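You operate a simulated robot arm through the tools that you are given. There is no shell and no other tool.

The job below is to be done with a simulated two-armed robot. You get a single attempt, and the scene is never put back.

## Task
Stand the beaker with the white ring on the yellow pad and dispense 2 shots of 5 ml.
Fine: set the dispenser knob to 5 first; swing the spout over the beaker, then back over the drip cup. Set down upright: what you pick out.

The check looks at the end state, three seconds after you hand in, the way a careful person would. Anything else that was tipped, shoved, dropped, spilled or broken makes it a failure.

## Robot
Two 7-joint arms with fingered hands on one trunk that stands fixed in place. Base frame: the origin is at the foot of the trunk, x ahead of it, y to its left, z up; the work surface is at about z = 900. Readings come in mm, rad, newtons and seconds.
The left shoulder is at [70, 157, 1414], the right one opposite. With the tool pointing down near the work surface each hand reaches from about 100 to 880 mm from the base axis, measured 20 degrees to its own side. Payload 5 kg a hand.
The TCP of each hand is the grasp point between the finger pads, 31 mm short of the fingertips. In the tool frame z runs along the fingers and y along their closing line. The gripper opens to 156 mm; its body begins 88 mm behind the TCP. The gripper is a hand of 4 fingers: y runs from the thumb to the fingers, the wrist lies at [0, 0, -249] in the tool frame, and closing takes about 1.5 s.
Orientation is that of the tool frame in the base frame, as a unit quaternion [x, y, z, w]. With the fingers straight down and closing along the base's y, the tool's x points along the base's -x, its y along +y and its z along -z.

## Interface
- The arms move only by the tool move_arm. It takes "left_targets", "right_targets" or both (then of equal length, played together; a hand with none holds still); each is a list of rows, each an object (a shift or turn left out is 0, a gripper value left out holds the last) with "dr": the turn, a rotation vector about the base's x, y, z in rad, a list of three; "dp": the shift along the base's x, y, z in cm, a list of three; "gripper": the opening, from 0 (shut) to 1 (fully open). In form: [{"dr": [wx, wy, wz], "dp": [x, y, z], "gripper": gripper}, ...]. A call has 1 to 20 rows; each row is the pose to reach, as a shift and turn from the pose commanded when the call began. A row lasts 0.2 s, in which the tool goes at most 50 mm and 0.15 rad; a call with a longer step from one row to the next is refused whole, and so is a gripper value outside its range. Where a pose cannot be reached the arm comes as near as it can. A force on the tool above 40 N (or 10 N above the force at the start of the call, whichever is more), or a blocked arm, ends the call early, and 0.2 s more pass. The fingers move at their own pace (about 108 mm/s each) and stop on an object; they squeeze with about 22 N. The grip force told is the motor's: it shows also when the fingers shut on nothing. Time passes only in rows, and 0.2 s behind the last, so rows that repeat a pose let the fingers close. The reply holds the time, the measured pose of the TCP, the force on the tool along the base axes, the opening and the grip force, in the units named above and with some noise, with the torque about the TCP (base axes, N m) and any sound that the robot's microphone picked up.
- Cameras (640 x 400 px; columns grow to the right, rows downward): "scene" is now at [100.5, -50.1, 1647.4]; the picture's right is [-0.73, -0.69, -0.00], its down [-0.38, 0.40, -0.83] and it looks along [0.57, -0.61, -0.55] (base axes); focal length 338 px, centre (320, 200). "left" rides on the left gripper at [-72, 2, -111] in its tool frame; the picture's right is [-0.02, -1.00, 0.00], its down [0.84, -0.02, -0.54] and it looks along [0.54, -0.01, 0.84] (tool axes); focal length 234 px, centre (320, 200). "right" rides on the right gripper at [72, 2, -111] in its tool frame; the picture's right is [-0.02, 1.00, 0.00], its down [-0.84, -0.02, -0.54] and it looks along [-0.54, -0.01, 0.84] (tool axes); focal length 234 px, centre (320, 200). There is no depth. A picture from a camera that has moved, and an enlarged one, comes with that camera's place and axes in the base frame and with its lens. The place of the scene camera against the robot may be out by one fixed shift of up to 25 mm in any direction.
- snapshot(camera): a new picture of that camera. It takes no simulated time.
- move_column(by): slides the trunk up (or, below 0, down) by that many mm; the arms and the scene camera ride with it, the base frame stays. It gives what a move gives, with no picture.
- hand_shape(shape, hand): the hand has 4 fingers and takes this shape, open, in about a second: jaw (thumb against the fingers, like two jaws); tri (thumb and two fingers); tip (a fingertip pinch); poke (one finger out to press); point (the index stretched); flat (the hand flat); cup (the hand cupped); fist (a fist). The gripper value then closes the fingers along that shape, each until it touches; the sizes above hold for jaw. It gives what a move gives, with no picture.
- aim_head(pan, tilt): turns the head with the scene camera to pan (to the left, within 1.501 rad either way) and tilt (down, from -0.506 to 1.204), counted from straight ahead of the robot. It gives what a move gives.
- enlarge(camera, box): a new picture of the part [left, top, right, bottom] of that camera's present view, enlarged. It takes no simulated time.
- job_done(): hands the job in; it is judged then, once.

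Places have to be worked out from the pictures, the camera data and where the tool is seen. Open the grippers and draw the arms clear of the work before you hand the job in, unless the task says otherwise.

The tools are called after "Call:" as name(argument=value, ...) on one line, values as JSON. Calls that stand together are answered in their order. move_arm: Moves the arms, as the interface text tells. Its arguments: {"type":"object","properties":{"left_targets":{"type":"array"},"right_targets":{"type":"array"}},"required":[]} The other tools are called the same way: move_column (by) moves the trunk up or down; hand_shape (shape, hand) gives the hand a shape; aim_head (pan, tilt) turns the head that bears the scene camera; snapshot (camera) takes a picture; enlarge (camera, box) takes an enlarged picture of a part of a camera's view; job_done () hands the job in.

At the start:

```text
t: 0.0
left_tool_pos: [444.1, -88.9, 1413.0]
left_tcp_rot: [-0.001, 1.0, 0.0, 0.0]
left_contact_force: [0.3, -0.2, 0.0]
left_moment: [-0.03, 0.01, 0.0]
left_gripper_width: 156.0
left_finger_force: 0.0
left_shape: jaw
right_tool_pos: [450.0, -605.4, 1407.6]
right_tcp_rot: [-0.001, 1.0, 0.0, 0.0]
right_contact_force: [-0.6, 0.1, -0.1]
right_moment: [0.01, -0.02, -0.02]
right_gripper_width: 155.6
right_finger_force: 0.0
right_shape: jaw
trunk travel left (down, up): [-800.0, 140.0]
head pan, tilt (commanded): [-0.813, 0.583]
```

scene: 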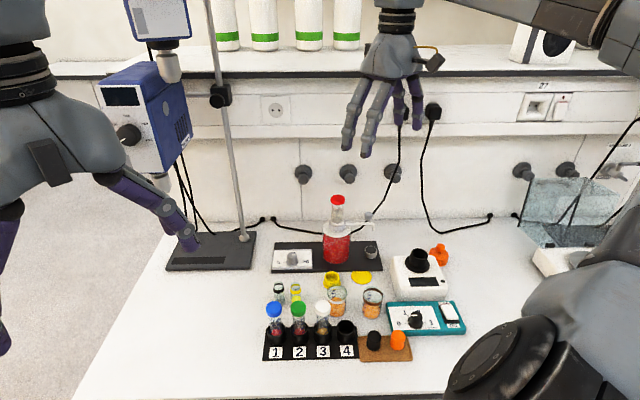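
right: 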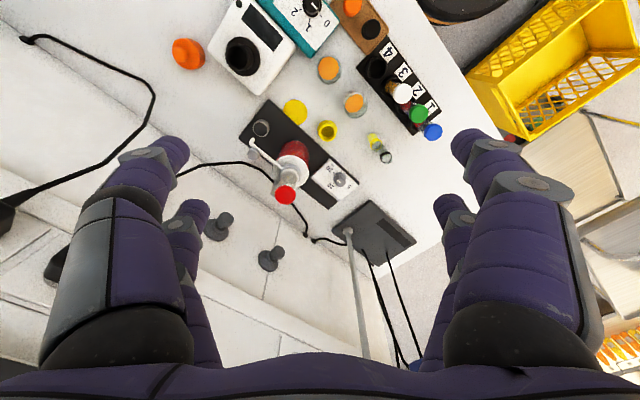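
left: 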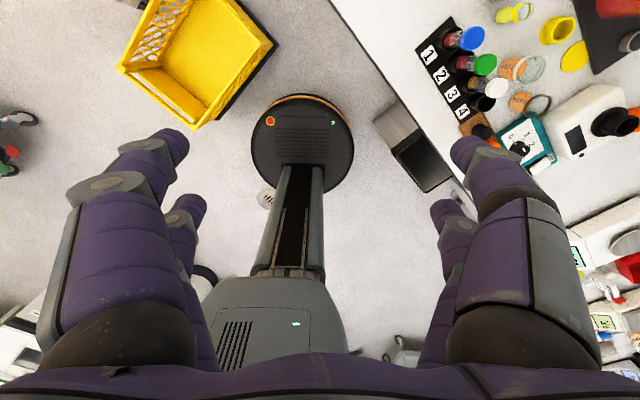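

I start by looking closer at the bench, where the dispenser, the beakers and the yellow pad stand.

Call:
enlarge(camera="scene", box=[250, 180, 410, 280])

Call:
enlarge(camera="scene", box=[250, 260, 410, 360])

Call:
enlarge(camera="right", box=[220, 40, 420, 220])

```text
4.00 times, centred on (330, 230) of scene
camera zoom: at [100.5, -50.1, 1647.4], right [-0.73, -0.69, 0.0], down [-0.38, 0.4, -0.83], along [0.57, -0.61, -0.55], focal length 1350 px, centre (280, 80)
```

zoom: 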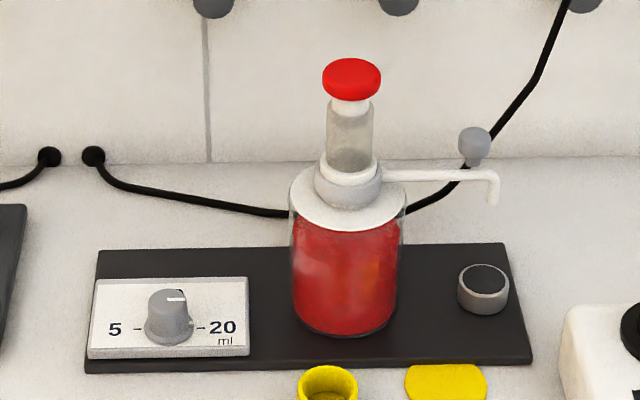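

```text
4.00 times, centred on (330, 310) of scene
camera zoom: at [100.5, -50.1, 1647.4], right [-0.73, -0.69, 0.0], down [-0.38, 0.4, -0.83], along [0.57, -0.61, -0.55], focal length 1350 px, centre (280, -240)
```

zoom: 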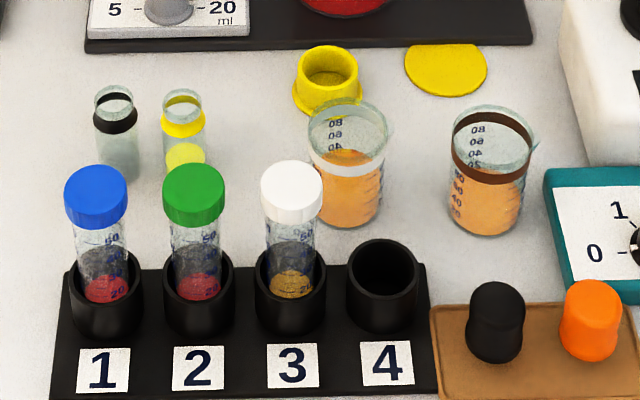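

```text
2.22 times, centred on (320, 130) of right
camera zoom: at [377.2, -603.3, 1519.5], right [0.02, 1.0, 0.0], down [0.84, -0.02, 0.54], along [0.54, -0.01, -0.84], focal length 520 px, centre (320, 356)
```

zoom: 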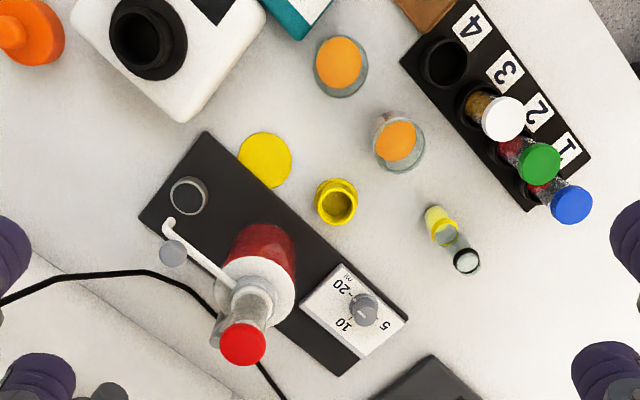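

The white-ring beaker, the yellow pad, the drip cup and the knob are all in view. I zoom in further on each to judge their shapes and places.

Call:
enlarge(camera="scene", box=[268, 240, 318, 275])

Call:
enlarge(camera="right", box=[300, 150, 370, 200])

Call:
enlarge(camera="right", box=[300, 60, 400, 150])

Call:
enlarge(camera="scene", box=[315, 190, 395, 240])

Call:
enlarge(camera="scene", box=[310, 265, 390, 325])

```text
11.43 times, centred on (293, 258) of scene
camera zoom: at [100.5, -50.1, 1647.4], right [-0.73, -0.69, 0.0], down [-0.38, 0.4, -0.83], along [0.57, -0.61, -0.55], focal length 3858 px, centre (629, -457)
```

zoom: 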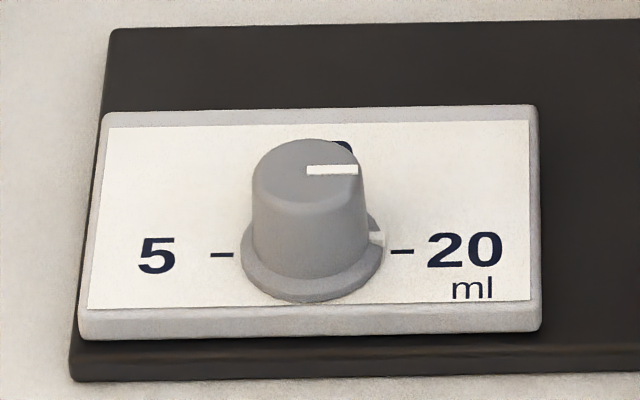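

```text
8.00 times, centred on (335, 175) of right
camera zoom: at [377.2, -603.3, 1519.5], right [0.02, 1.0, 0.0], down [0.84, -0.02, 0.54], along [0.54, -0.01, -0.84], focal length 1873 px, centre (200, 400)
```

zoom: 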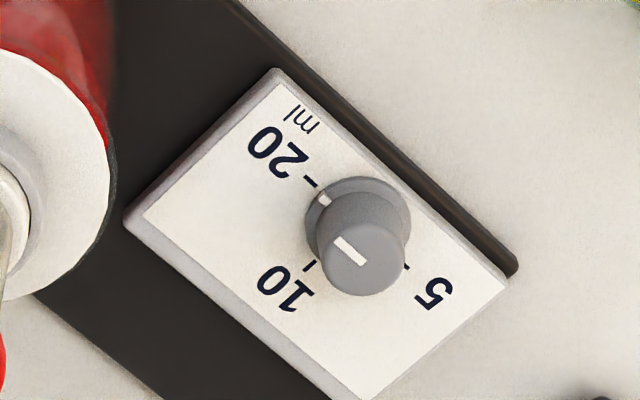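

```text
4.44 times, centred on (350, 105) of right
camera zoom: at [377.2, -603.3, 1519.5], right [0.02, 1.0, 0.0], down [0.84, -0.02, 0.54], along [0.54, -0.01, -0.84], focal length 1041 px, centre (187, 622)
```

zoom: 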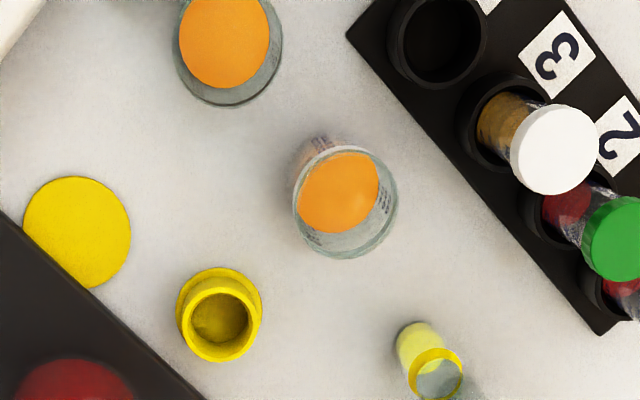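

```text
8.00 times, centred on (355, 215) of scene
camera zoom: at [100.5, -50.1, 1647.4], right [-0.73, -0.69, 0.0], down [-0.38, 0.4, -0.83], along [0.57, -0.61, -0.55], focal length 2701 px, centre (40, 80)
```

zoom: 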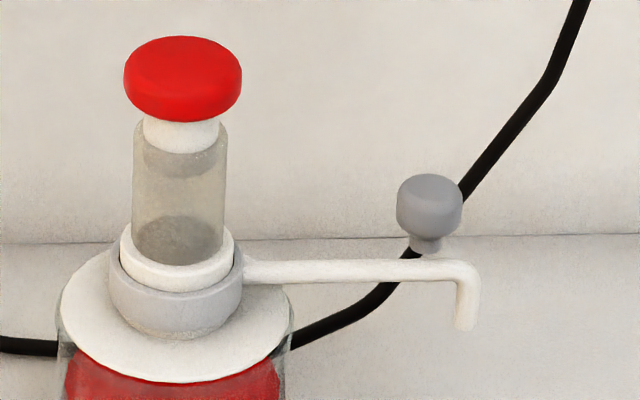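

```text
6.67 times, centred on (350, 295) of scene
camera zoom: at [100.5, -50.1, 1647.4], right [-0.73, -0.69, 0.0], down [-0.38, 0.4, -0.83], along [0.57, -0.61, -0.55], focal length 2251 px, centre (120, -433)
```

zoom: 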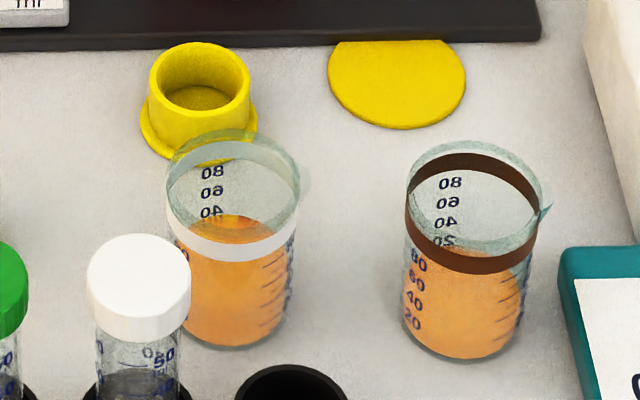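

The knob's pointer is at 20, so it needs about a half turn counter-clockwise to reach 5. By triangulation the knob top is near (694,-552,938), the pad near (508,-668), the plunger cap near (614,-675,1130) and the drip cup near (539,-754). I bring the right hand closer, still well above everything, to measure these more exactly.

Call:
move_arm(right_targets=[{"dp": [2.2, 0.9, -3.0]}, {"dp": [4.4, 1.8, -6.0]}, {"dp": [6.6, 2.7, -9.0]}, {"dp": [8.8, 3.6, -12.0]}, {"dp": [11, 4.5, -15.0]}])

Call:
snapshot(camera="right")

Call:
snapshot(camera="scene")

```text
t: 1.2
left_tool_pos: [446.7, -89.2, 1412.3]
left_tcp_rot: [-0.001, 1.0, -0.001, -0.001]
left_contact_force: [0.8, 0.1, -0.1]
left_moment: [0.03, 0.04, -0.01]
left_gripper_width: 155.8
left_finger_force: 0.1
left_shape: jaw
right_tool_pos: [562.1, -558.3, 1258.0]
right_tcp_rot: [0.0, 1.0, 0.001, -0.001]
right_contact_force: [1.0, -0.4, -0.8]
right_moment: [0.02, 0.01, 0.0]
right_gripper_width: 155.9
right_finger_force: 0.1
right_shape: jaw
trunk travel left (down, up): [-800.0, 140.0]
head pan, tilt (commanded): [-0.813, 0.583]
```

```text
taken
camera right: at [489.9, -557.3, 1368.4], right [0.02, 1.0, 0.0], down [0.84, -0.02, 0.54], along [0.54, -0.01, -0.84], focal length 234 px, centre (320, 200)
```

right: 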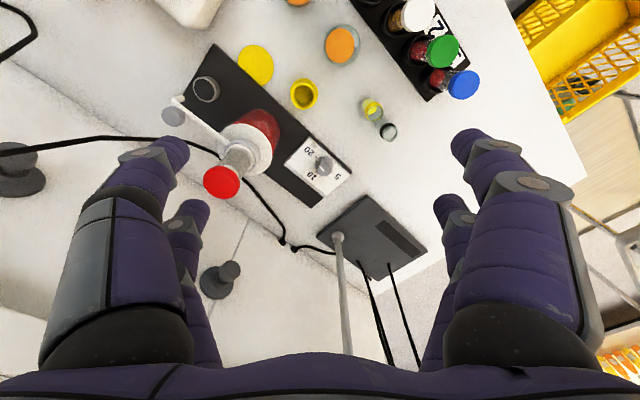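

```text
taken
camera scene: at [103.5, -49.9, 1647.2], right [-0.73, -0.69, 0.0], down [-0.38, 0.4, -0.83], along [0.57, -0.61, -0.55], focal length 338 px, centre (320, 200)
```

scene: 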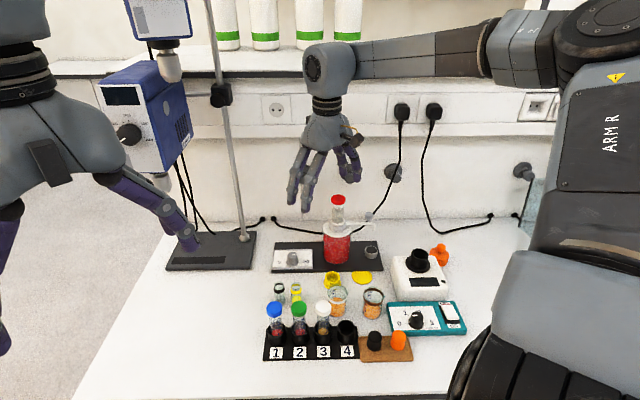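

The right hand is near (560,-560,1258), and its camera now sees the whole set. I enlarge the parts to measure them.

Call:
enlarge(camera="right", box=[270, 120, 370, 210])

Call:
enlarge(camera="right", box=[160, 30, 290, 210])

Call:
enlarge(camera="right", box=[220, 0, 420, 140])

```text
4.44 times, centred on (320, 165) of right
camera zoom: at [489.9, -557.3, 1368.4], right [0.02, 1.0, 0.0], down [0.84, -0.02, 0.54], along [0.54, -0.01, -0.84], focal length 1041 px, centre (320, 356)
```

zoom: 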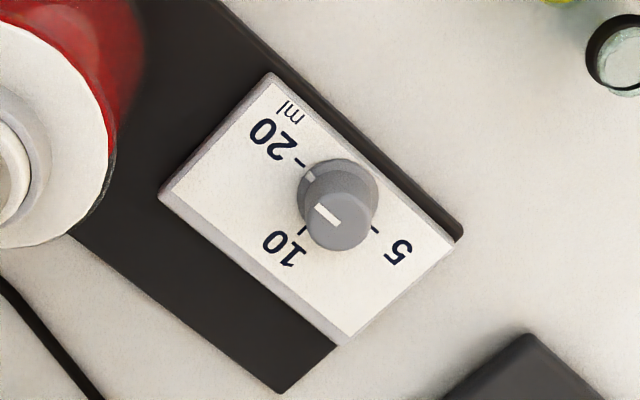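

```text
2.22 times, centred on (225, 120) of right
camera zoom: at [489.9, -557.3, 1368.4], right [0.02, 1.0, 0.0], down [0.84, -0.02, 0.54], along [0.54, -0.01, -0.84], focal length 520 px, centre (531, 378)
```

zoom: 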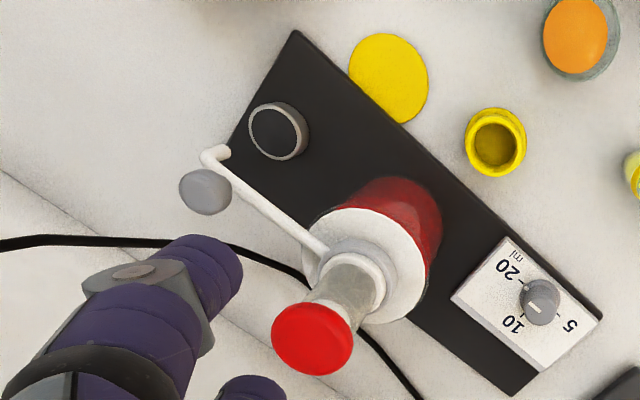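

```text
2.86 times, centred on (320, 70) of right
camera zoom: at [489.9, -557.3, 1368.4], right [0.02, 1.0, 0.0], down [0.84, -0.02, 0.54], along [0.54, -0.01, -0.84], focal length 669 px, centre (320, 571)
```

zoom: 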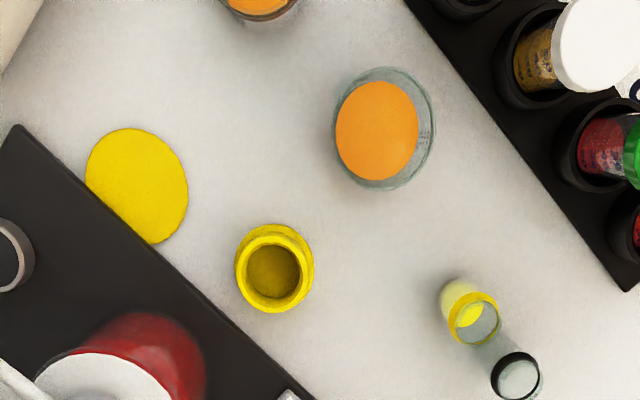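

From the two hand-camera views the knob axis is near (693,-553), the dispenser axis near (617,-677), the spout bend near (540,-750,1030), the drip cup near (541,-752) and the pad near (509,-668). I look at the hand itself to see how its fingers are laid out, and at the pad against the board edge.

Call:
enlarge(camera="scene", box=[270, 120, 390, 220])

Call:
enlarge(camera="scene", box=[340, 262, 390, 292])

Call:
enlarge(camera="right", box=[235, 40, 285, 90])

Call:
enlarge(camera="right", box=[310, 15, 370, 75])

```text
4.00 times, centred on (330, 170) of scene
camera zoom: at [103.5, -49.9, 1647.2], right [-0.73, -0.69, 0.0], down [-0.38, 0.4, -0.83], along [0.57, -0.61, -0.55], focal length 1350 px, centre (280, 320)
```

zoom: 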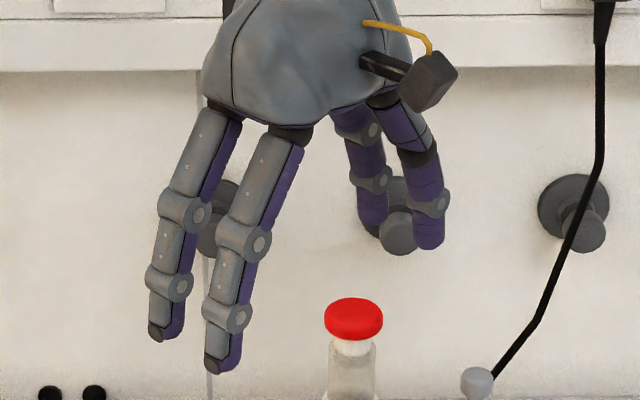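

```text
12.80 times, centred on (365, 277) of scene
camera zoom: at [103.5, -49.9, 1647.2], right [-0.73, -0.69, 0.0], down [-0.38, 0.4, -0.83], along [0.57, -0.61, -0.55], focal length 4321 px, centre (-256, -786)
```

zoom: 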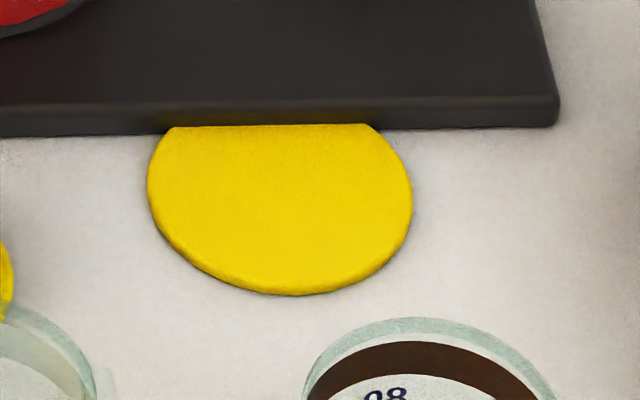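

```text
8.00 times, centred on (260, 65) of right
camera zoom: at [489.9, -557.3, 1368.4], right [0.02, 1.0, 0.0], down [0.84, -0.02, 0.54], along [0.54, -0.01, -0.84], focal length 1873 px, centre (800, 1280)
```

zoom: 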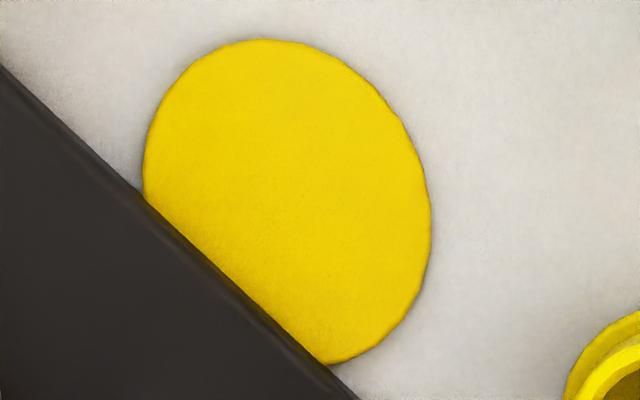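

```text
6.67 times, centred on (340, 45) of right
camera zoom: at [489.9, -557.3, 1368.4], right [0.02, 1.0, 0.0], down [0.84, -0.02, 0.54], along [0.54, -0.01, -0.84], focal length 1561 px, centre (187, 1233)
```

zoom: 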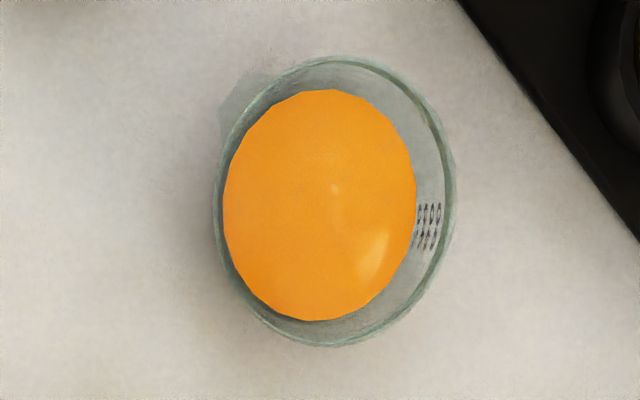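

The hand's fingers work two against two. The white-ring beaker stands near (484,-526), about 76 mm tall and 50 mm across, and the pad's centre lies only about 22 mm from the board edge. Before working on the knob I test the wrist's turning range in free air, starting with a clockwise turn of about 2.4 rad.

Call:
move_arm(right_targets=[{"dr": [0, 0, -0.14]}, {"dr": [0, 0, -0.28]}, {"dr": [0, 0, -0.42]}, {"dr": [0, 0, -0.56]}, {"dr": [0, 0, -0.7]}, {"dr": [0, 0, -0.84]}, {"dr": [0, 0, -0.98]}, {"dr": [0, 0, -1.12]}, {"dr": [0, 0, -1.26]}, {"dr": [0, 0, -1.4]}, {"dr": [0, 0, -1.54]}, {"dr": [0, 0, -1.68]}, {"dr": [0, 0, -1.82]}, {"dr": [0, 0, -1.96]}, {"dr": [0, 0, -2.1]}, {"dr": [0, 0, -2.24]}, {"dr": [0, 0, -2.36]}, {"dr": [0, 0, -2.36]}])

Call:
snapshot(camera="right")

```text
t: 5.0
left_tool_pos: [442.9, -89.6, 1411.8]
left_tcp_rot: [0.0, 1.0, 0.001, -0.001]
left_contact_force: [0.1, 0.3, 0.1]
left_moment: [-0.02, 0.0, -0.03]
left_gripper_width: 155.9
left_finger_force: 0.1
left_shape: jaw
right_tool_pos: [543.2, -672.9, 1210.1]
right_tcp_rot: [0.915, 0.403, 0.023, -0.017]
right_contact_force: [-0.3, -0.5, -0.5]
right_moment: [0.03, -0.01, 0.0]
right_gripper_width: 155.8
right_finger_force: 0.0
right_shape: jaw
right hand out of reach, approached as far as the arm can: row 14, 15, 16, 17, 18
trunk travel left (down, up): [-800.0, 140.0]
head pan, tilt (commanded): [-0.813, 0.583]
```

```text
taken
camera right: at [590.5, -625.7, 1325.4], right [0.72, -0.69, -0.02], down [-0.6, -0.63, 0.5], along [-0.35, -0.35, -0.87], focal length 234 px, centre (320, 200)
```

right: 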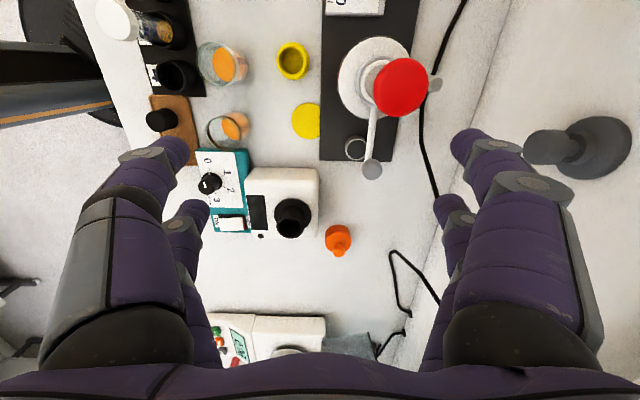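

The arm could hold place only to about -1.82 rad. I turn back the other way, up to about +0.5 rad from the starting yaw, to see whether a full half turn fits in one grip.

Call:
move_arm(right_targets=[{"dr": [0, 0, 0.14]}, {"dr": [0, 0, 0.28]}, {"dr": [0, 0, 0.42]}, {"dr": [0, 0, 0.56]}, {"dr": [0, 0, 0.7]}, {"dr": [0, 0, 0.84]}, {"dr": [0, 0, 0.98]}, {"dr": [0, 0, 1.12]}, {"dr": [0, 0, 1.26]}, {"dr": [0, 0, 1.4]}, {"dr": [0, 0, 1.54]}, {"dr": [0, 0, 1.68]}, {"dr": [0, 0, 1.82]}, {"dr": [0, 0, 1.96]}, {"dr": [0, 0, 2.1]}, {"dr": [0, 0, 2.24]}, {"dr": [0, 0, 2.38]}, {"dr": [0, 0, 2.52]}, {"dr": [0, 0, 2.66]}, {"dr": [0, 0, 2.8]}])

```text
t: 9.2
left_tool_pos: [443.0, -89.4, 1412.8]
left_tcp_rot: [-0.001, 1.0, 0.0, 0.0]
left_contact_force: [1.4, -0.4, 0.3]
left_moment: [-0.01, 0.01, 0.03]
left_gripper_width: 155.8
left_finger_force: 0.0
left_shape: jaw
right_tool_pos: [542.8, -674.5, 1209.4]
right_tcp_rot: [-0.243, 0.97, -0.013, -0.025]
right_contact_force: [0.0, -0.8, 0.2]
right_moment: [0.02, -0.01, 0.01]
right_gripper_width: 155.8
right_finger_force: 0.0
right_shape: jaw
trunk travel left (down, up): [-800.0, 140.0]
head pan, tilt (commanded): [-0.813, 0.583]
```

Both yaw limits are clear enough: roughly -1.8 to at least +0.5 rad, so the knob will need two grips. The hand now has a slight tilt of about 0.05 rad. I straighten it and move above the knob at a safe height.

Call:
move_arm(right_targets=[{"dr": [0.037, -0.042, 0]}, {"dr": [0.037, -0.042, 0], "dp": [3, 2.4, 0]}, {"dr": [0.037, -0.042, 0], "dp": [6, 4.8, 0]}, {"dr": [0.037, -0.042, 0], "dp": [9, 7.2, 0]}, {"dr": [0.037, -0.042, 0], "dp": [12, 9.6, 0]}, {"dr": [0.037, -0.042, 0], "dp": [15, 12.1, 0]}, {"dr": [0.037, -0.042, 0], "dp": [15, 12.1, 0]}])

```text
t: 10.8
left_tool_pos: [443.7, -90.3, 1412.6]
left_tcp_rot: [-0.001, 1.0, 0.0, 0.0]
left_contact_force: [0.3, -0.3, 0.2]
left_moment: [-0.01, -0.03, 0.02]
left_gripper_width: 156.1
left_finger_force: 0.1
left_shape: jaw
right_tool_pos: [693.8, -553.0, 1208.9]
right_tcp_rot: [-0.242, 0.97, 0.001, 0.0]
right_contact_force: [-0.3, 0.4, -0.7]
right_moment: [0.02, -0.03, -0.01]
right_gripper_width: 155.6
right_finger_force: 0.1
right_shape: jaw
trunk travel left (down, up): [-800.0, 140.0]
head pan, tilt (commanded): [-0.813, 0.583]
```

The hand is now level over the knob at (693,-553,1209) with a yaw of +0.49 rad. I probe how far the counter-clockwise yaw can go here.

Call:
move_arm(right_targets=[{"dr": [0, 0, 0.14]}, {"dr": [0, 0, 0.28]}, {"dr": [0, 0, 0.42]}, {"dr": [0, 0, 0.56]}, {"dr": [0, 0, 0.7]}, {"dr": [0, 0, 0.84]}, {"dr": [0, 0, 0.98]}, {"dr": [0, 0, 0.98]}])

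Call:
snapshot(camera="right")

Call:
snapshot(camera="scene")

```text
t: 12.6
left_tool_pos: [444.3, -89.5, 1413.0]
left_tcp_rot: [-0.002, 1.0, 0.001, -0.001]
left_contact_force: [-0.9, -0.2, -0.8]
left_moment: [-0.03, 0.01, 0.0]
left_gripper_width: 155.9
left_finger_force: 0.0
left_shape: jaw
right_tool_pos: [693.2, -554.7, 1209.8]
right_tcp_rot: [-0.67, 0.742, 0.0, -0.001]
right_contact_force: [-0.6, 0.0, 0.1]
right_moment: [-0.02, -0.01, 0.0]
right_gripper_width: 155.9
right_finger_force: 0.1
right_shape: jaw
trunk travel left (down, up): [-800.0, 140.0]
head pan, tilt (commanded): [-0.813, 0.583]
```

```text
taken
camera right: at [684.7, -624.8, 1320.6], right [-0.99, 0.12, 0.0], down [0.1, 0.83, 0.54], along [0.07, 0.54, -0.84], focal length 234 px, centre (320, 200)
```

right: 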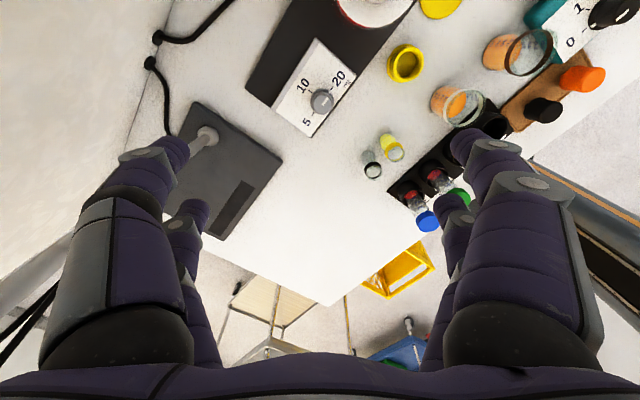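

```text
taken
camera scene: at [100.6, -49.9, 1647.4], right [-0.73, -0.69, 0.0], down [-0.38, 0.4, -0.83], along [0.57, -0.61, -0.55], focal length 338 px, centre (320, 200)
```

scene: 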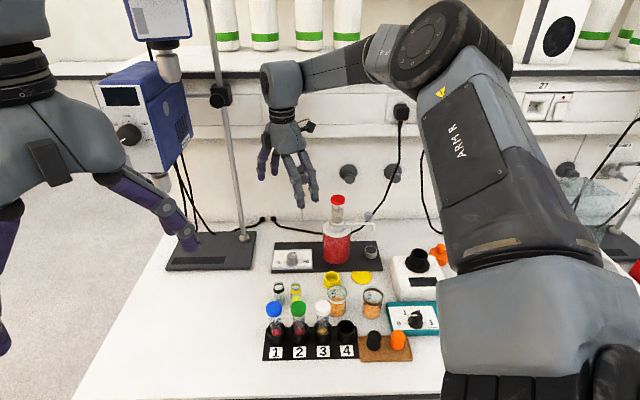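

A yaw of +1.47 rad is reachable here, so the wrist has the range for a near half turn. I enlarge this new view of the knob to fix its axis.

Call:
enlarge(camera="right", box=[270, 60, 370, 140])

Call:
enlarge(camera="scene", box=[240, 80, 400, 280])

```text
5.00 times, centred on (320, 100) of right
camera zoom: at [684.7, -624.8, 1320.6], right [-0.99, 0.12, 0.0], down [0.1, 0.83, 0.54], along [0.07, 0.54, -0.84], focal length 1171 px, centre (320, 700)
```

zoom: 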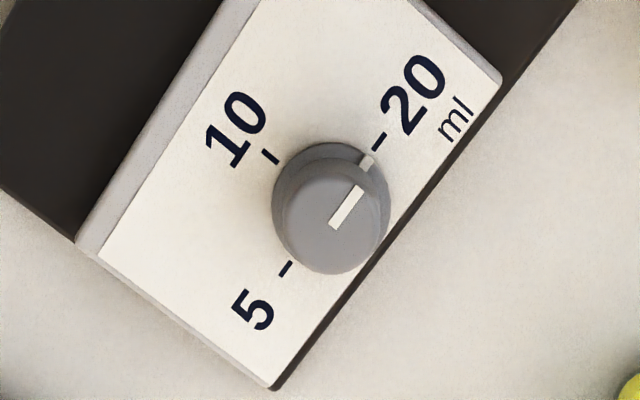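

```text
2.00 times, centred on (320, 180) of scene
camera zoom: at [100.6, -49.9, 1647.4], right [-0.73, -0.69, 0.0], down [-0.38, 0.4, -0.83], along [0.57, -0.61, -0.55], focal length 675 px, centre (320, 240)
```

zoom: 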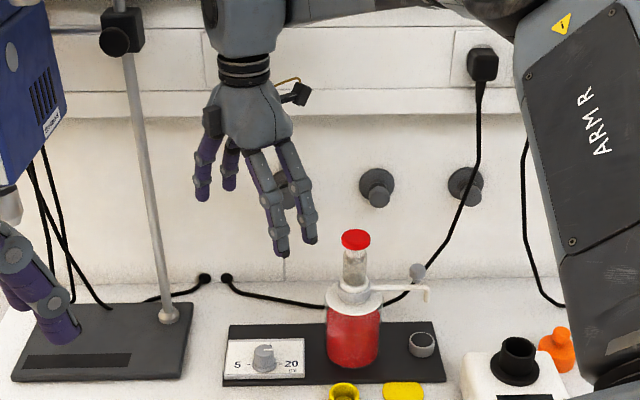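

The two ticks for 5 and 20 are opposite each other, so the turn is half a revolution counter-clockwise about (692.5,-552.5). I swing the wrist to the start yaw of about -1.35 rad and narrow the fingers on the way.

Call:
move_arm(right_targets=[{"dr": [0, 0, -0.14], "gripper": 0.45}, {"dr": [0, 0, -0.28]}, {"dr": [0, 0, -0.42]}, {"dr": [0, 0, -0.56]}, {"dr": [0, 0, -0.7]}, {"dr": [0, 0, -0.84]}, {"dr": [0, 0, -0.98]}, {"dr": [0, 0, -1.12]}, {"dr": [0, 0, -1.26]}, {"dr": [0, 0, -1.4]}, {"dr": [0, 0, -1.54]}, {"dr": [0, 0, -1.68]}, {"dr": [0, 0, -1.82]}, {"dr": [0, 0, -1.96]}, {"dr": [0, 0, -2.1]}, {"dr": [0, 0, -2.24]}, {"dr": [0, 0, -2.38]}, {"dr": [0, 0, -2.52]}, {"dr": [0, 0, -2.66]}, {"dr": [0, 0, -2.8]}])

Call:
snapshot(camera="right")

Call:
enlarge(camera="scene", box=[240, 80, 400, 280])

```text
t: 16.8
left_tool_pos: [444.5, -89.1, 1413.5]
left_tcp_rot: [-0.001, 1.0, 0.0, 0.0]
left_contact_force: [0.0, 0.4, -0.2]
left_moment: [0.0, -0.02, 0.0]
left_gripper_width: 156.1
left_finger_force: 0.1
left_shape: jaw
right_tool_pos: [694.4, -553.6, 1208.9]
right_tcp_rot: [0.619, 0.785, -0.001, -0.001]
right_contact_force: [0.3, 0.1, -0.6]
right_moment: [0.0, -0.02, 0.0]
right_gripper_width: 70.6
right_finger_force: 0.0
right_shape: jaw
trunk travel left (down, up): [-800.0, 140.0]
head pan, tilt (commanded): [-0.813, 0.583]
```

```text
taken
camera right: at [678.7, -482.7, 1320.6], right [0.98, 0.21, 0.0], down [0.18, -0.82, 0.54], along [0.11, -0.53, -0.84], focal length 234 px, centre (320, 200)
```

right: 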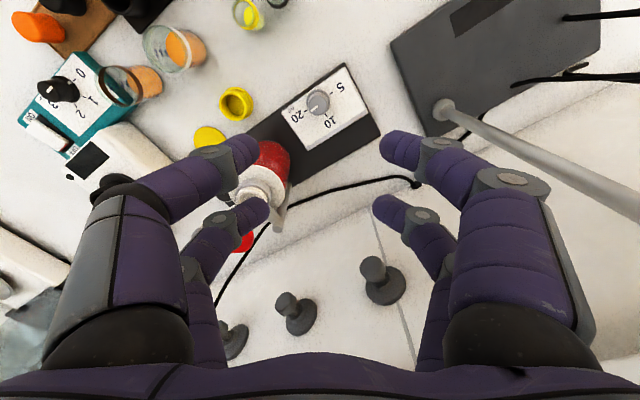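

```text
2.00 times, centred on (320, 180) of scene
camera zoom: at [100.6, -50.0, 1647.4], right [-0.73, -0.69, 0.0], down [-0.38, 0.4, -0.83], along [0.57, -0.61, -0.55], focal length 675 px, centre (320, 240)
```

zoom: 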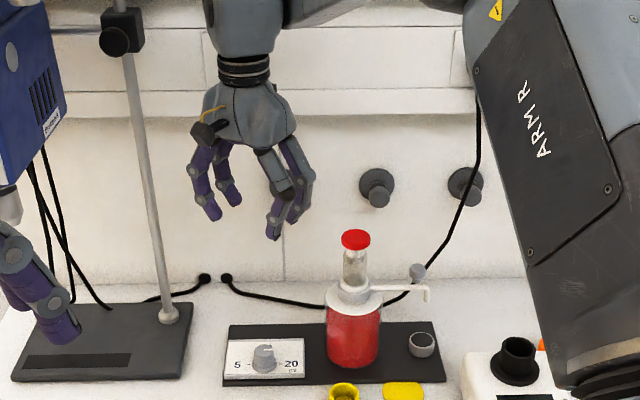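

The hand is level over the knob with a yaw of -1.34 rad, and the fingers are 70 mm apart. I lower it to a height just above the knob and look again.

Call:
move_arm(right_targets=[{"dp": [-0.1, 0.1, -4]}, {"dp": [-0.1, 0.1, -8]}, {"dp": [-0.1, 0.1, -12]}, {"dp": [-0.1, 0.1, -16]}, {"dp": [-0.1, 0.1, -19.5]}, {"dp": [-0.1, 0.1, -19.5]}])

Call:
snapshot(camera="right")

Call:
enlarge(camera="scene", box=[240, 160, 400, 280])

```text
t: 18.2
left_tool_pos: [443.2, -87.9, 1413.4]
left_tcp_rot: [-0.002, 1.0, 0.0, 0.0]
left_contact_force: [-0.4, -0.3, 0.4]
left_moment: [0.01, 0.01, 0.0]
left_gripper_width: 155.9
left_finger_force: 0.0
left_shape: jaw
right_tool_pos: [688.9, -550.8, 1017.3]
right_tcp_rot: [0.618, 0.786, 0.001, 0.0]
right_contact_force: [-0.2, -0.6, 0.3]
right_moment: [0.03, -0.01, 0.0]
right_gripper_width: 70.7
right_finger_force: 0.0
right_shape: jaw
right hand out of reach, approached as far as the arm can: row 5, 6
trunk travel left (down, up): [-800.0, 140.0]
head pan, tilt (commanded): [-0.813, 0.583]
```

```text
taken
camera right: at [672.2, -480.6, 1128.4], right [0.98, 0.21, 0.0], down [0.18, -0.82, 0.55], along [0.12, -0.53, -0.84], focal length 234 px, centre (320, 200)
```

right: 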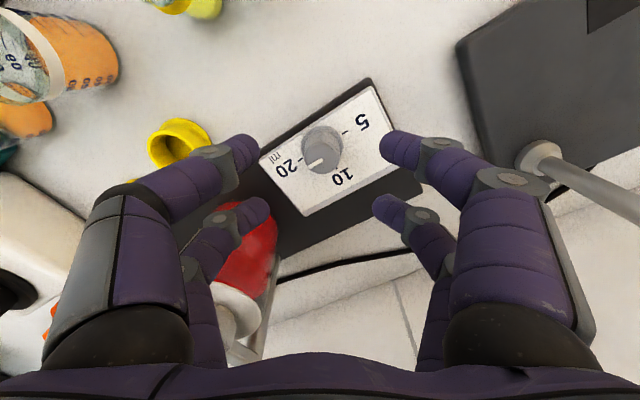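

```text
3.33 times, centred on (320, 220) of scene
camera zoom: at [99.6, -49.4, 1647.5], right [-0.73, -0.69, 0.0], down [-0.38, 0.4, -0.83], along [0.57, -0.61, -0.55], focal length 1125 px, centre (320, 133)
```

zoom: 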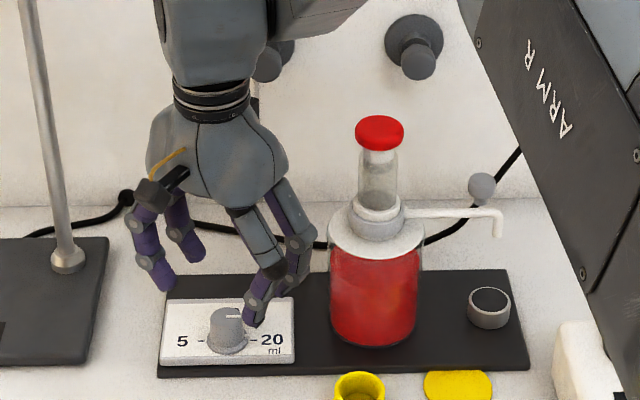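

The arm runs out of reach at z=1017 with the shoulder so high, so I raise the hand and then lower the trunk by 200 mm. That leaves the hand at about z=1000 over the knob with much more reach.

Call:
move_arm(right_targets=[{"dp": [0, 0, 4.5]}, {"dp": [0, 0, 9]}, {"dp": [0, 0, 13.5]}, {"dp": [0, 0, 18]}, {"dp": [0, 0, 22]}])

Call:
move_column(by=-200)

Call:
snapshot(camera="scene")

Call:
snapshot(camera="right")

```text
t: 19.4
left_tool_pos: [443.1, -89.0, 1414.0]
left_tcp_rot: [-0.001, 1.0, 0.0, 0.001]
left_contact_force: [0.2, -0.8, 0.2]
left_moment: [-0.01, -0.02, 0.0]
left_gripper_width: 155.8
left_finger_force: 0.0
left_shape: jaw
right_tool_pos: [688.2, -551.1, 1238.3]
right_tcp_rot: [0.618, 0.786, -0.001, 0.0]
right_contact_force: [-0.3, 0.9, -0.2]
right_moment: [0.01, 0.0, 0.03]
right_gripper_width: 70.9
right_finger_force: 0.0
right_shape: jaw
trunk travel left (down, up): [-800.0, 140.0]
head pan, tilt (commanded): [-0.813, 0.583]
```

```text
t: 21.6
left_tool_pos: [443.1, -89.0, 1212.5]
left_tcp_rot: [-0.001, 1.0, 0.0, 0.0]
left_contact_force: [0.2, 0.4, 0.8]
left_moment: [0.04, 0.0, 0.01]
left_gripper_width: 155.9
left_finger_force: 0.0
left_shape: jaw
right_tool_pos: [689.2, -552.8, 1036.9]
right_tcp_rot: [0.618, 0.787, 0.0, -0.001]
right_contact_force: [0.8, 0.3, -0.3]
right_moment: [-0.02, -0.01, -0.02]
right_gripper_width: 70.9
right_finger_force: 0.1
right_shape: jaw
trunk travel left (down, up): [-600.0, 340.0]
head pan, tilt (commanded): [-0.813, 0.583]
```

```text
taken
camera scene: at [100.4, -49.9, 1447.5], right [-0.73, -0.69, 0.0], down [-0.38, 0.4, -0.83], along [0.57, -0.61, -0.55], focal length 338 px, centre (320, 200)
```

scene: 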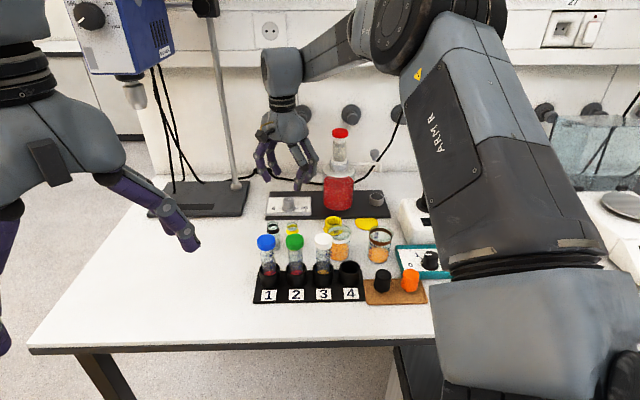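

```text
taken
camera right: at [673.5, -481.8, 1147.9], right [0.98, 0.21, 0.0], down [0.18, -0.82, 0.54], along [0.11, -0.53, -0.84], focal length 234 px, centre (320, 200)
```

right: 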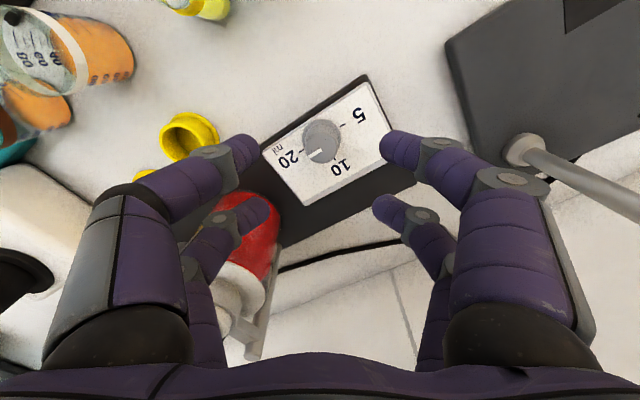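

The trunk is down 200 mm and the hand sits at about (689,-552,1037). I enlarge the hand view to check the knob against the point under the TCP, which should appear near (319,143).

Call:
enlarge(camera="right", box=[270, 90, 370, 190])

Call:
enlarge(camera="scene", box=[240, 100, 400, 240])

```text
4.00 times, centred on (320, 140) of right
camera zoom: at [673.5, -481.8, 1147.9], right [0.98, 0.21, 0.0], down [0.18, -0.82, 0.54], along [0.11, -0.53, -0.84], focal length 937 px, centre (320, 440)
```

zoom: 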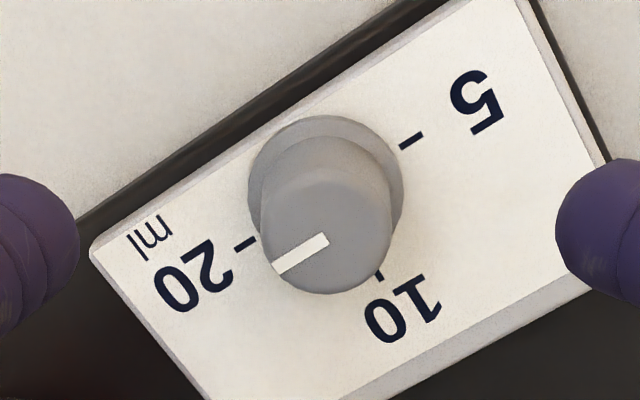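

```text
2.86 times, centred on (320, 170) of scene
camera zoom: at [100.4, -49.9, 1447.5], right [-0.73, -0.69, 0.0], down [-0.38, 0.4, -0.83], along [0.57, -0.61, -0.55], focal length 965 px, centre (320, 286)
```

zoom: 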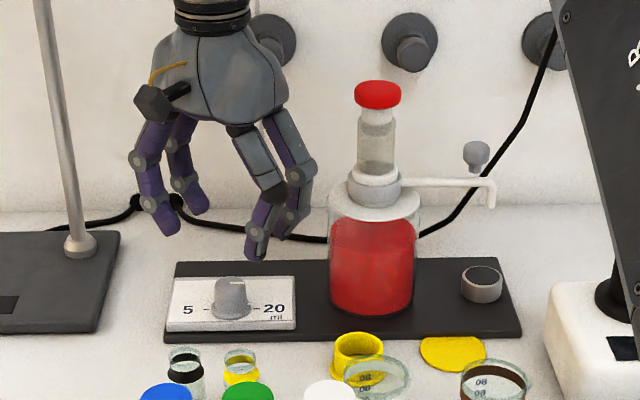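

The knob appears about 2–6 mm off the point under the TCP, and combining the views puts its axis near (692,-554). I correct for that and lower to z=965 to compare fingertips and knob directly.

Call:
move_arm(right_targets=[{"dp": [0.33, -0.24, -2.5]}, {"dp": [0.33, -0.24, -5]}, {"dp": [0.33, -0.24, -7.2]}, {"dp": [0.33, -0.24, -7.2]}])

Call:
snapshot(camera="right")

Call:
enlarge(camera="scene", box=[250, 130, 340, 220])

```text
t: 22.6
left_tool_pos: [445.0, -90.1, 1211.4]
left_tcp_rot: [-0.001, 1.0, 0.0, 0.0]
left_contact_force: [-0.3, -0.6, 0.3]
left_moment: [0.03, -0.01, 0.04]
left_gripper_width: 156.0
left_finger_force: 0.0
left_shape: jaw
right_tool_pos: [692.3, -554.8, 962.0]
right_tcp_rot: [0.618, 0.786, 0.0, -0.001]
right_contact_force: [0.2, 0.8, -0.4]
right_moment: [-0.03, 0.0, -0.03]
right_gripper_width: 70.5
right_finger_force: 0.1
right_shape: jaw
trunk travel left (down, up): [-600.0, 340.0]
head pan, tilt (commanded): [-0.813, 0.583]
```

```text
taken
camera right: at [676.8, -484.4, 1074.7], right [0.98, 0.21, 0.0], down [0.18, -0.82, 0.54], along [0.11, -0.53, -0.84], focal length 234 px, centre (320, 200)
```

right: 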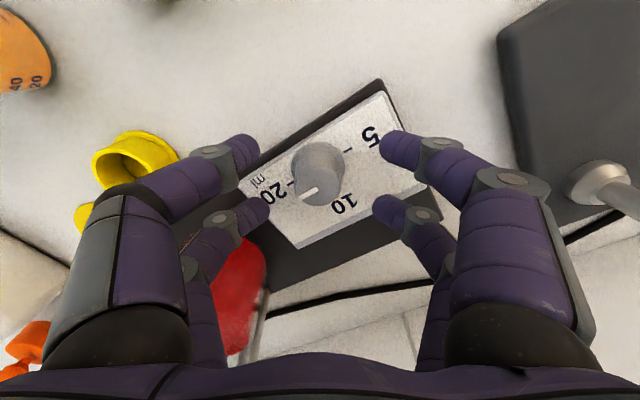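

```text
4.44 times, centred on (295, 175) of scene
camera zoom: at [100.5, -50.0, 1447.4], right [-0.73, -0.69, 0.0], down [-0.38, 0.4, -0.83], along [0.57, -0.61, -0.55], focal length 1500 px, centre (431, 311)
```

zoom: 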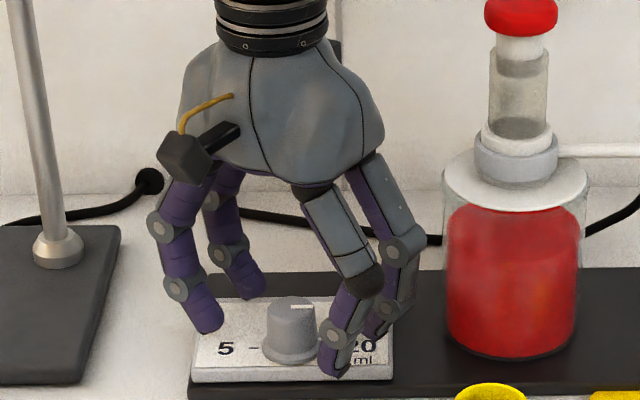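

The fingers straddle the knob. I enlarge to judge how well it is centred and how high the fingertips are above the panel.

Call:
enlarge(camera="right", box=[220, 110, 420, 230])

Call:
enlarge(camera="scene", box=[265, 170, 325, 220])

```text
3.20 times, centred on (320, 170) of right
camera zoom: at [676.8, -484.4, 1074.7], right [0.98, 0.21, 0.0], down [0.18, -0.82, 0.54], along [0.11, -0.53, -0.84], focal length 749 px, centre (320, 296)
```

zoom: 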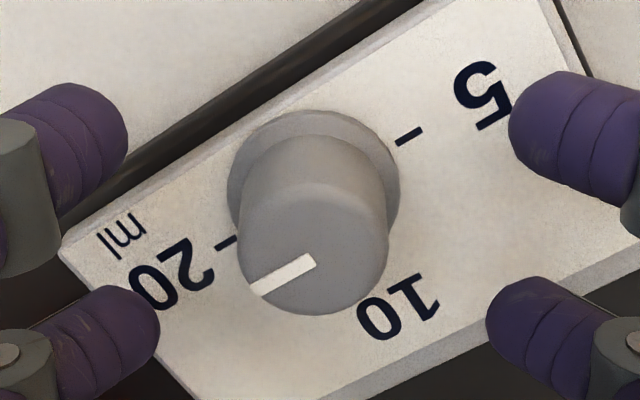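

```text
8.00 times, centred on (295, 195) of scene
camera zoom: at [100.5, -50.0, 1447.4], right [-0.73, -0.69, 0.0], down [-0.38, 0.4, -0.83], along [0.57, -0.61, -0.55], focal length 2701 px, centre (520, 240)
```

zoom: 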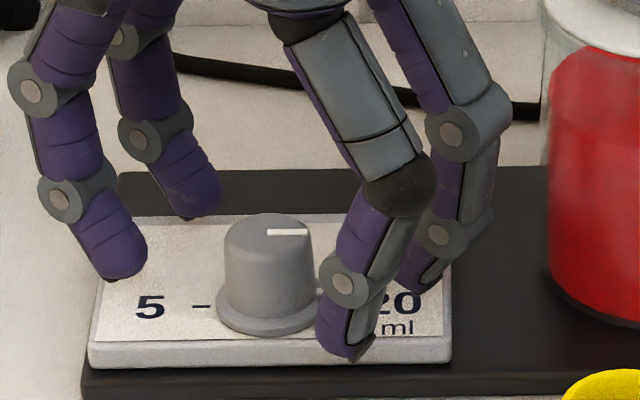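

The knob axis sits within a millimetre of the TCP line, its top is at about z=947 and the panel at about 918. I go down 6 mm more and close the fingers on the knob.

Call:
move_arm(right_targets=[{"dp": [0, 0, -0.3]}, {"dp": [0, 0, -0.6]}, {"dp": [0, 0, -0.6], "gripper": 0.3}, {"dp": [0, 0, -0.6], "gripper": 0.15}, {"dp": [0, 0, -0.6], "gripper": 0.0}, {"dp": [0, 0, -0.6], "gripper": 0.0}, {"dp": [0, 0, -0.6], "gripper": 0.0}, {"dp": [0, 0, -0.6], "gripper": 0.0}])

Call:
enlarge(camera="right", box=[220, 110, 420, 230])

Call:
enlarge(camera="scene", box=[265, 170, 325, 220])

```text
t: 24.4
left_tool_pos: [444.2, -88.4, 1212.4]
left_tcp_rot: [0.0, 1.0, 0.0, 0.001]
left_contact_force: [0.4, -0.1, -0.6]
left_moment: [-0.03, -0.03, 0.03]
left_gripper_width: 155.9
left_finger_force: 0.0
left_shape: jaw
right_tool_pos: [692.4, -555.4, 957.7]
right_tcp_rot: [0.617, 0.787, 0.0, -0.001]
right_contact_force: [-2.4, 4.4, -1.9]
right_moment: [0.06, 0.04, 0.02]
right_gripper_width: 0.2
right_finger_force: 21.7
right_shape: jaw
trunk travel left (down, up): [-600.0, 340.0]
head pan, tilt (commanded): [-0.813, 0.583]
```

```text
3.20 times, centred on (320, 170) of right
camera zoom: at [676.8, -484.0, 1069.4], right [0.98, 0.21, 0.0], down [0.18, -0.82, 0.54], along [0.11, -0.53, -0.84], focal length 749 px, centre (320, 296)
```

zoom: 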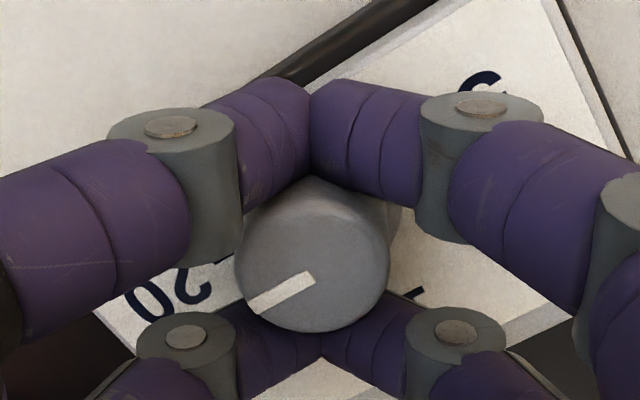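

```text
8.00 times, centred on (295, 195) of scene
camera zoom: at [100.6, -49.5, 1447.4], right [-0.73, -0.69, 0.0], down [-0.38, 0.4, -0.83], along [0.57, -0.61, -0.55], focal length 2701 px, centre (520, 240)
```

zoom: 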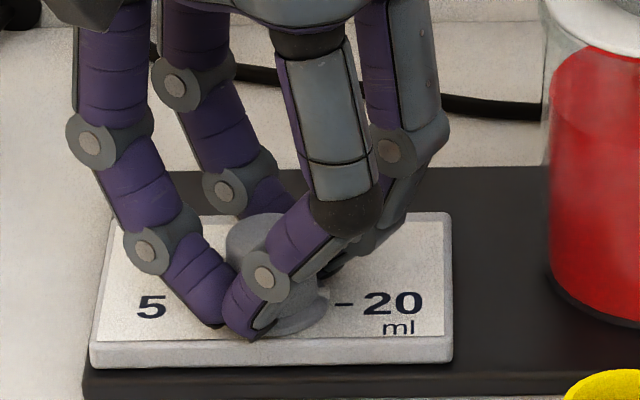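

The two finger pairs closed past the knob on either side of it instead of gripping it. I open, rise and try the three-finger "tri" shape, then look at how it lies.

Call:
move_arm(right_targets=[{"gripper": 0.45}, {"gripper": 0.45}, {"gripper": 0.45}, {"dp": [0, 0, 4]}, {"dp": [0, 0, 8]}, {"dp": [0, 0, 10]}])

Call:
hand_shape(hand="right", shape="tri")

Call:
snapshot(camera="right")

Call:
enlarge(camera="scene", box=[240, 100, 360, 220])

```text
t: 25.8
left_tool_pos: [445.0, -88.8, 1212.0]
left_tcp_rot: [-0.001, 1.0, 0.0, 0.0]
left_contact_force: [0.1, 0.0, -0.2]
left_moment: [0.0, 0.01, 0.0]
left_gripper_width: 155.8
left_finger_force: 0.1
left_shape: jaw
right_tool_pos: [693.0, -555.1, 1058.2]
right_tcp_rot: [0.618, 0.786, 0.0, -0.002]
right_contact_force: [0.4, 0.4, 0.0]
right_moment: [-0.01, 0.04, 0.0]
right_gripper_width: 69.7
right_finger_force: 0.1
right_shape: jaw
trunk travel left (down, up): [-600.0, 340.0]
head pan, tilt (commanded): [-0.813, 0.583]
```

```text
t: 26.7
left_tool_pos: [444.1, -88.4, 1212.4]
left_tcp_rot: [-0.001, 1.0, -0.001, 0.0]
left_contact_force: [1.2, 0.2, -0.4]
left_moment: [0.01, 0.0, 0.02]
left_gripper_width: 155.8
left_finger_force: 0.0
left_shape: jaw
right_tool_pos: [691.9, -553.7, 1058.4]
right_tcp_rot: [0.618, 0.786, 0.0, -0.001]
right_contact_force: [-0.1, 0.3, 0.1]
right_moment: [0.02, 0.03, 0.0]
right_gripper_width: 155.7
right_finger_force: 0.1
right_shape: tri
trunk travel left (down, up): [-600.0, 340.0]
head pan, tilt (commanded): [-0.813, 0.583]
```

```text
taken
camera right: at [676.8, -484.3, 1169.4], right [0.98, 0.21, 0.0], down [0.18, -0.82, 0.54], along [0.11, -0.53, -0.84], focal length 234 px, centre (320, 200)
```

right: 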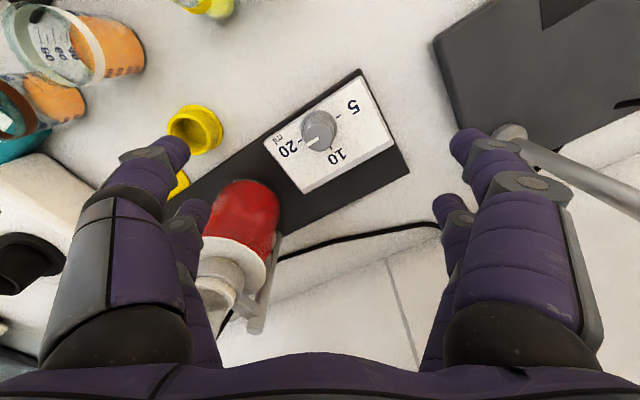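

```text
3.33 times, centred on (300, 160) of scene
camera zoom: at [100.5, -49.9, 1447.4], right [-0.73, -0.69, 0.0], down [-0.38, 0.4, -0.83], along [0.57, -0.61, -0.55], focal length 1125 px, centre (387, 333)
```

zoom: 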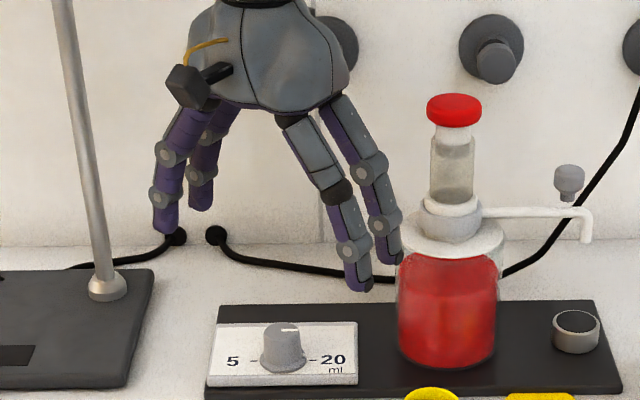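

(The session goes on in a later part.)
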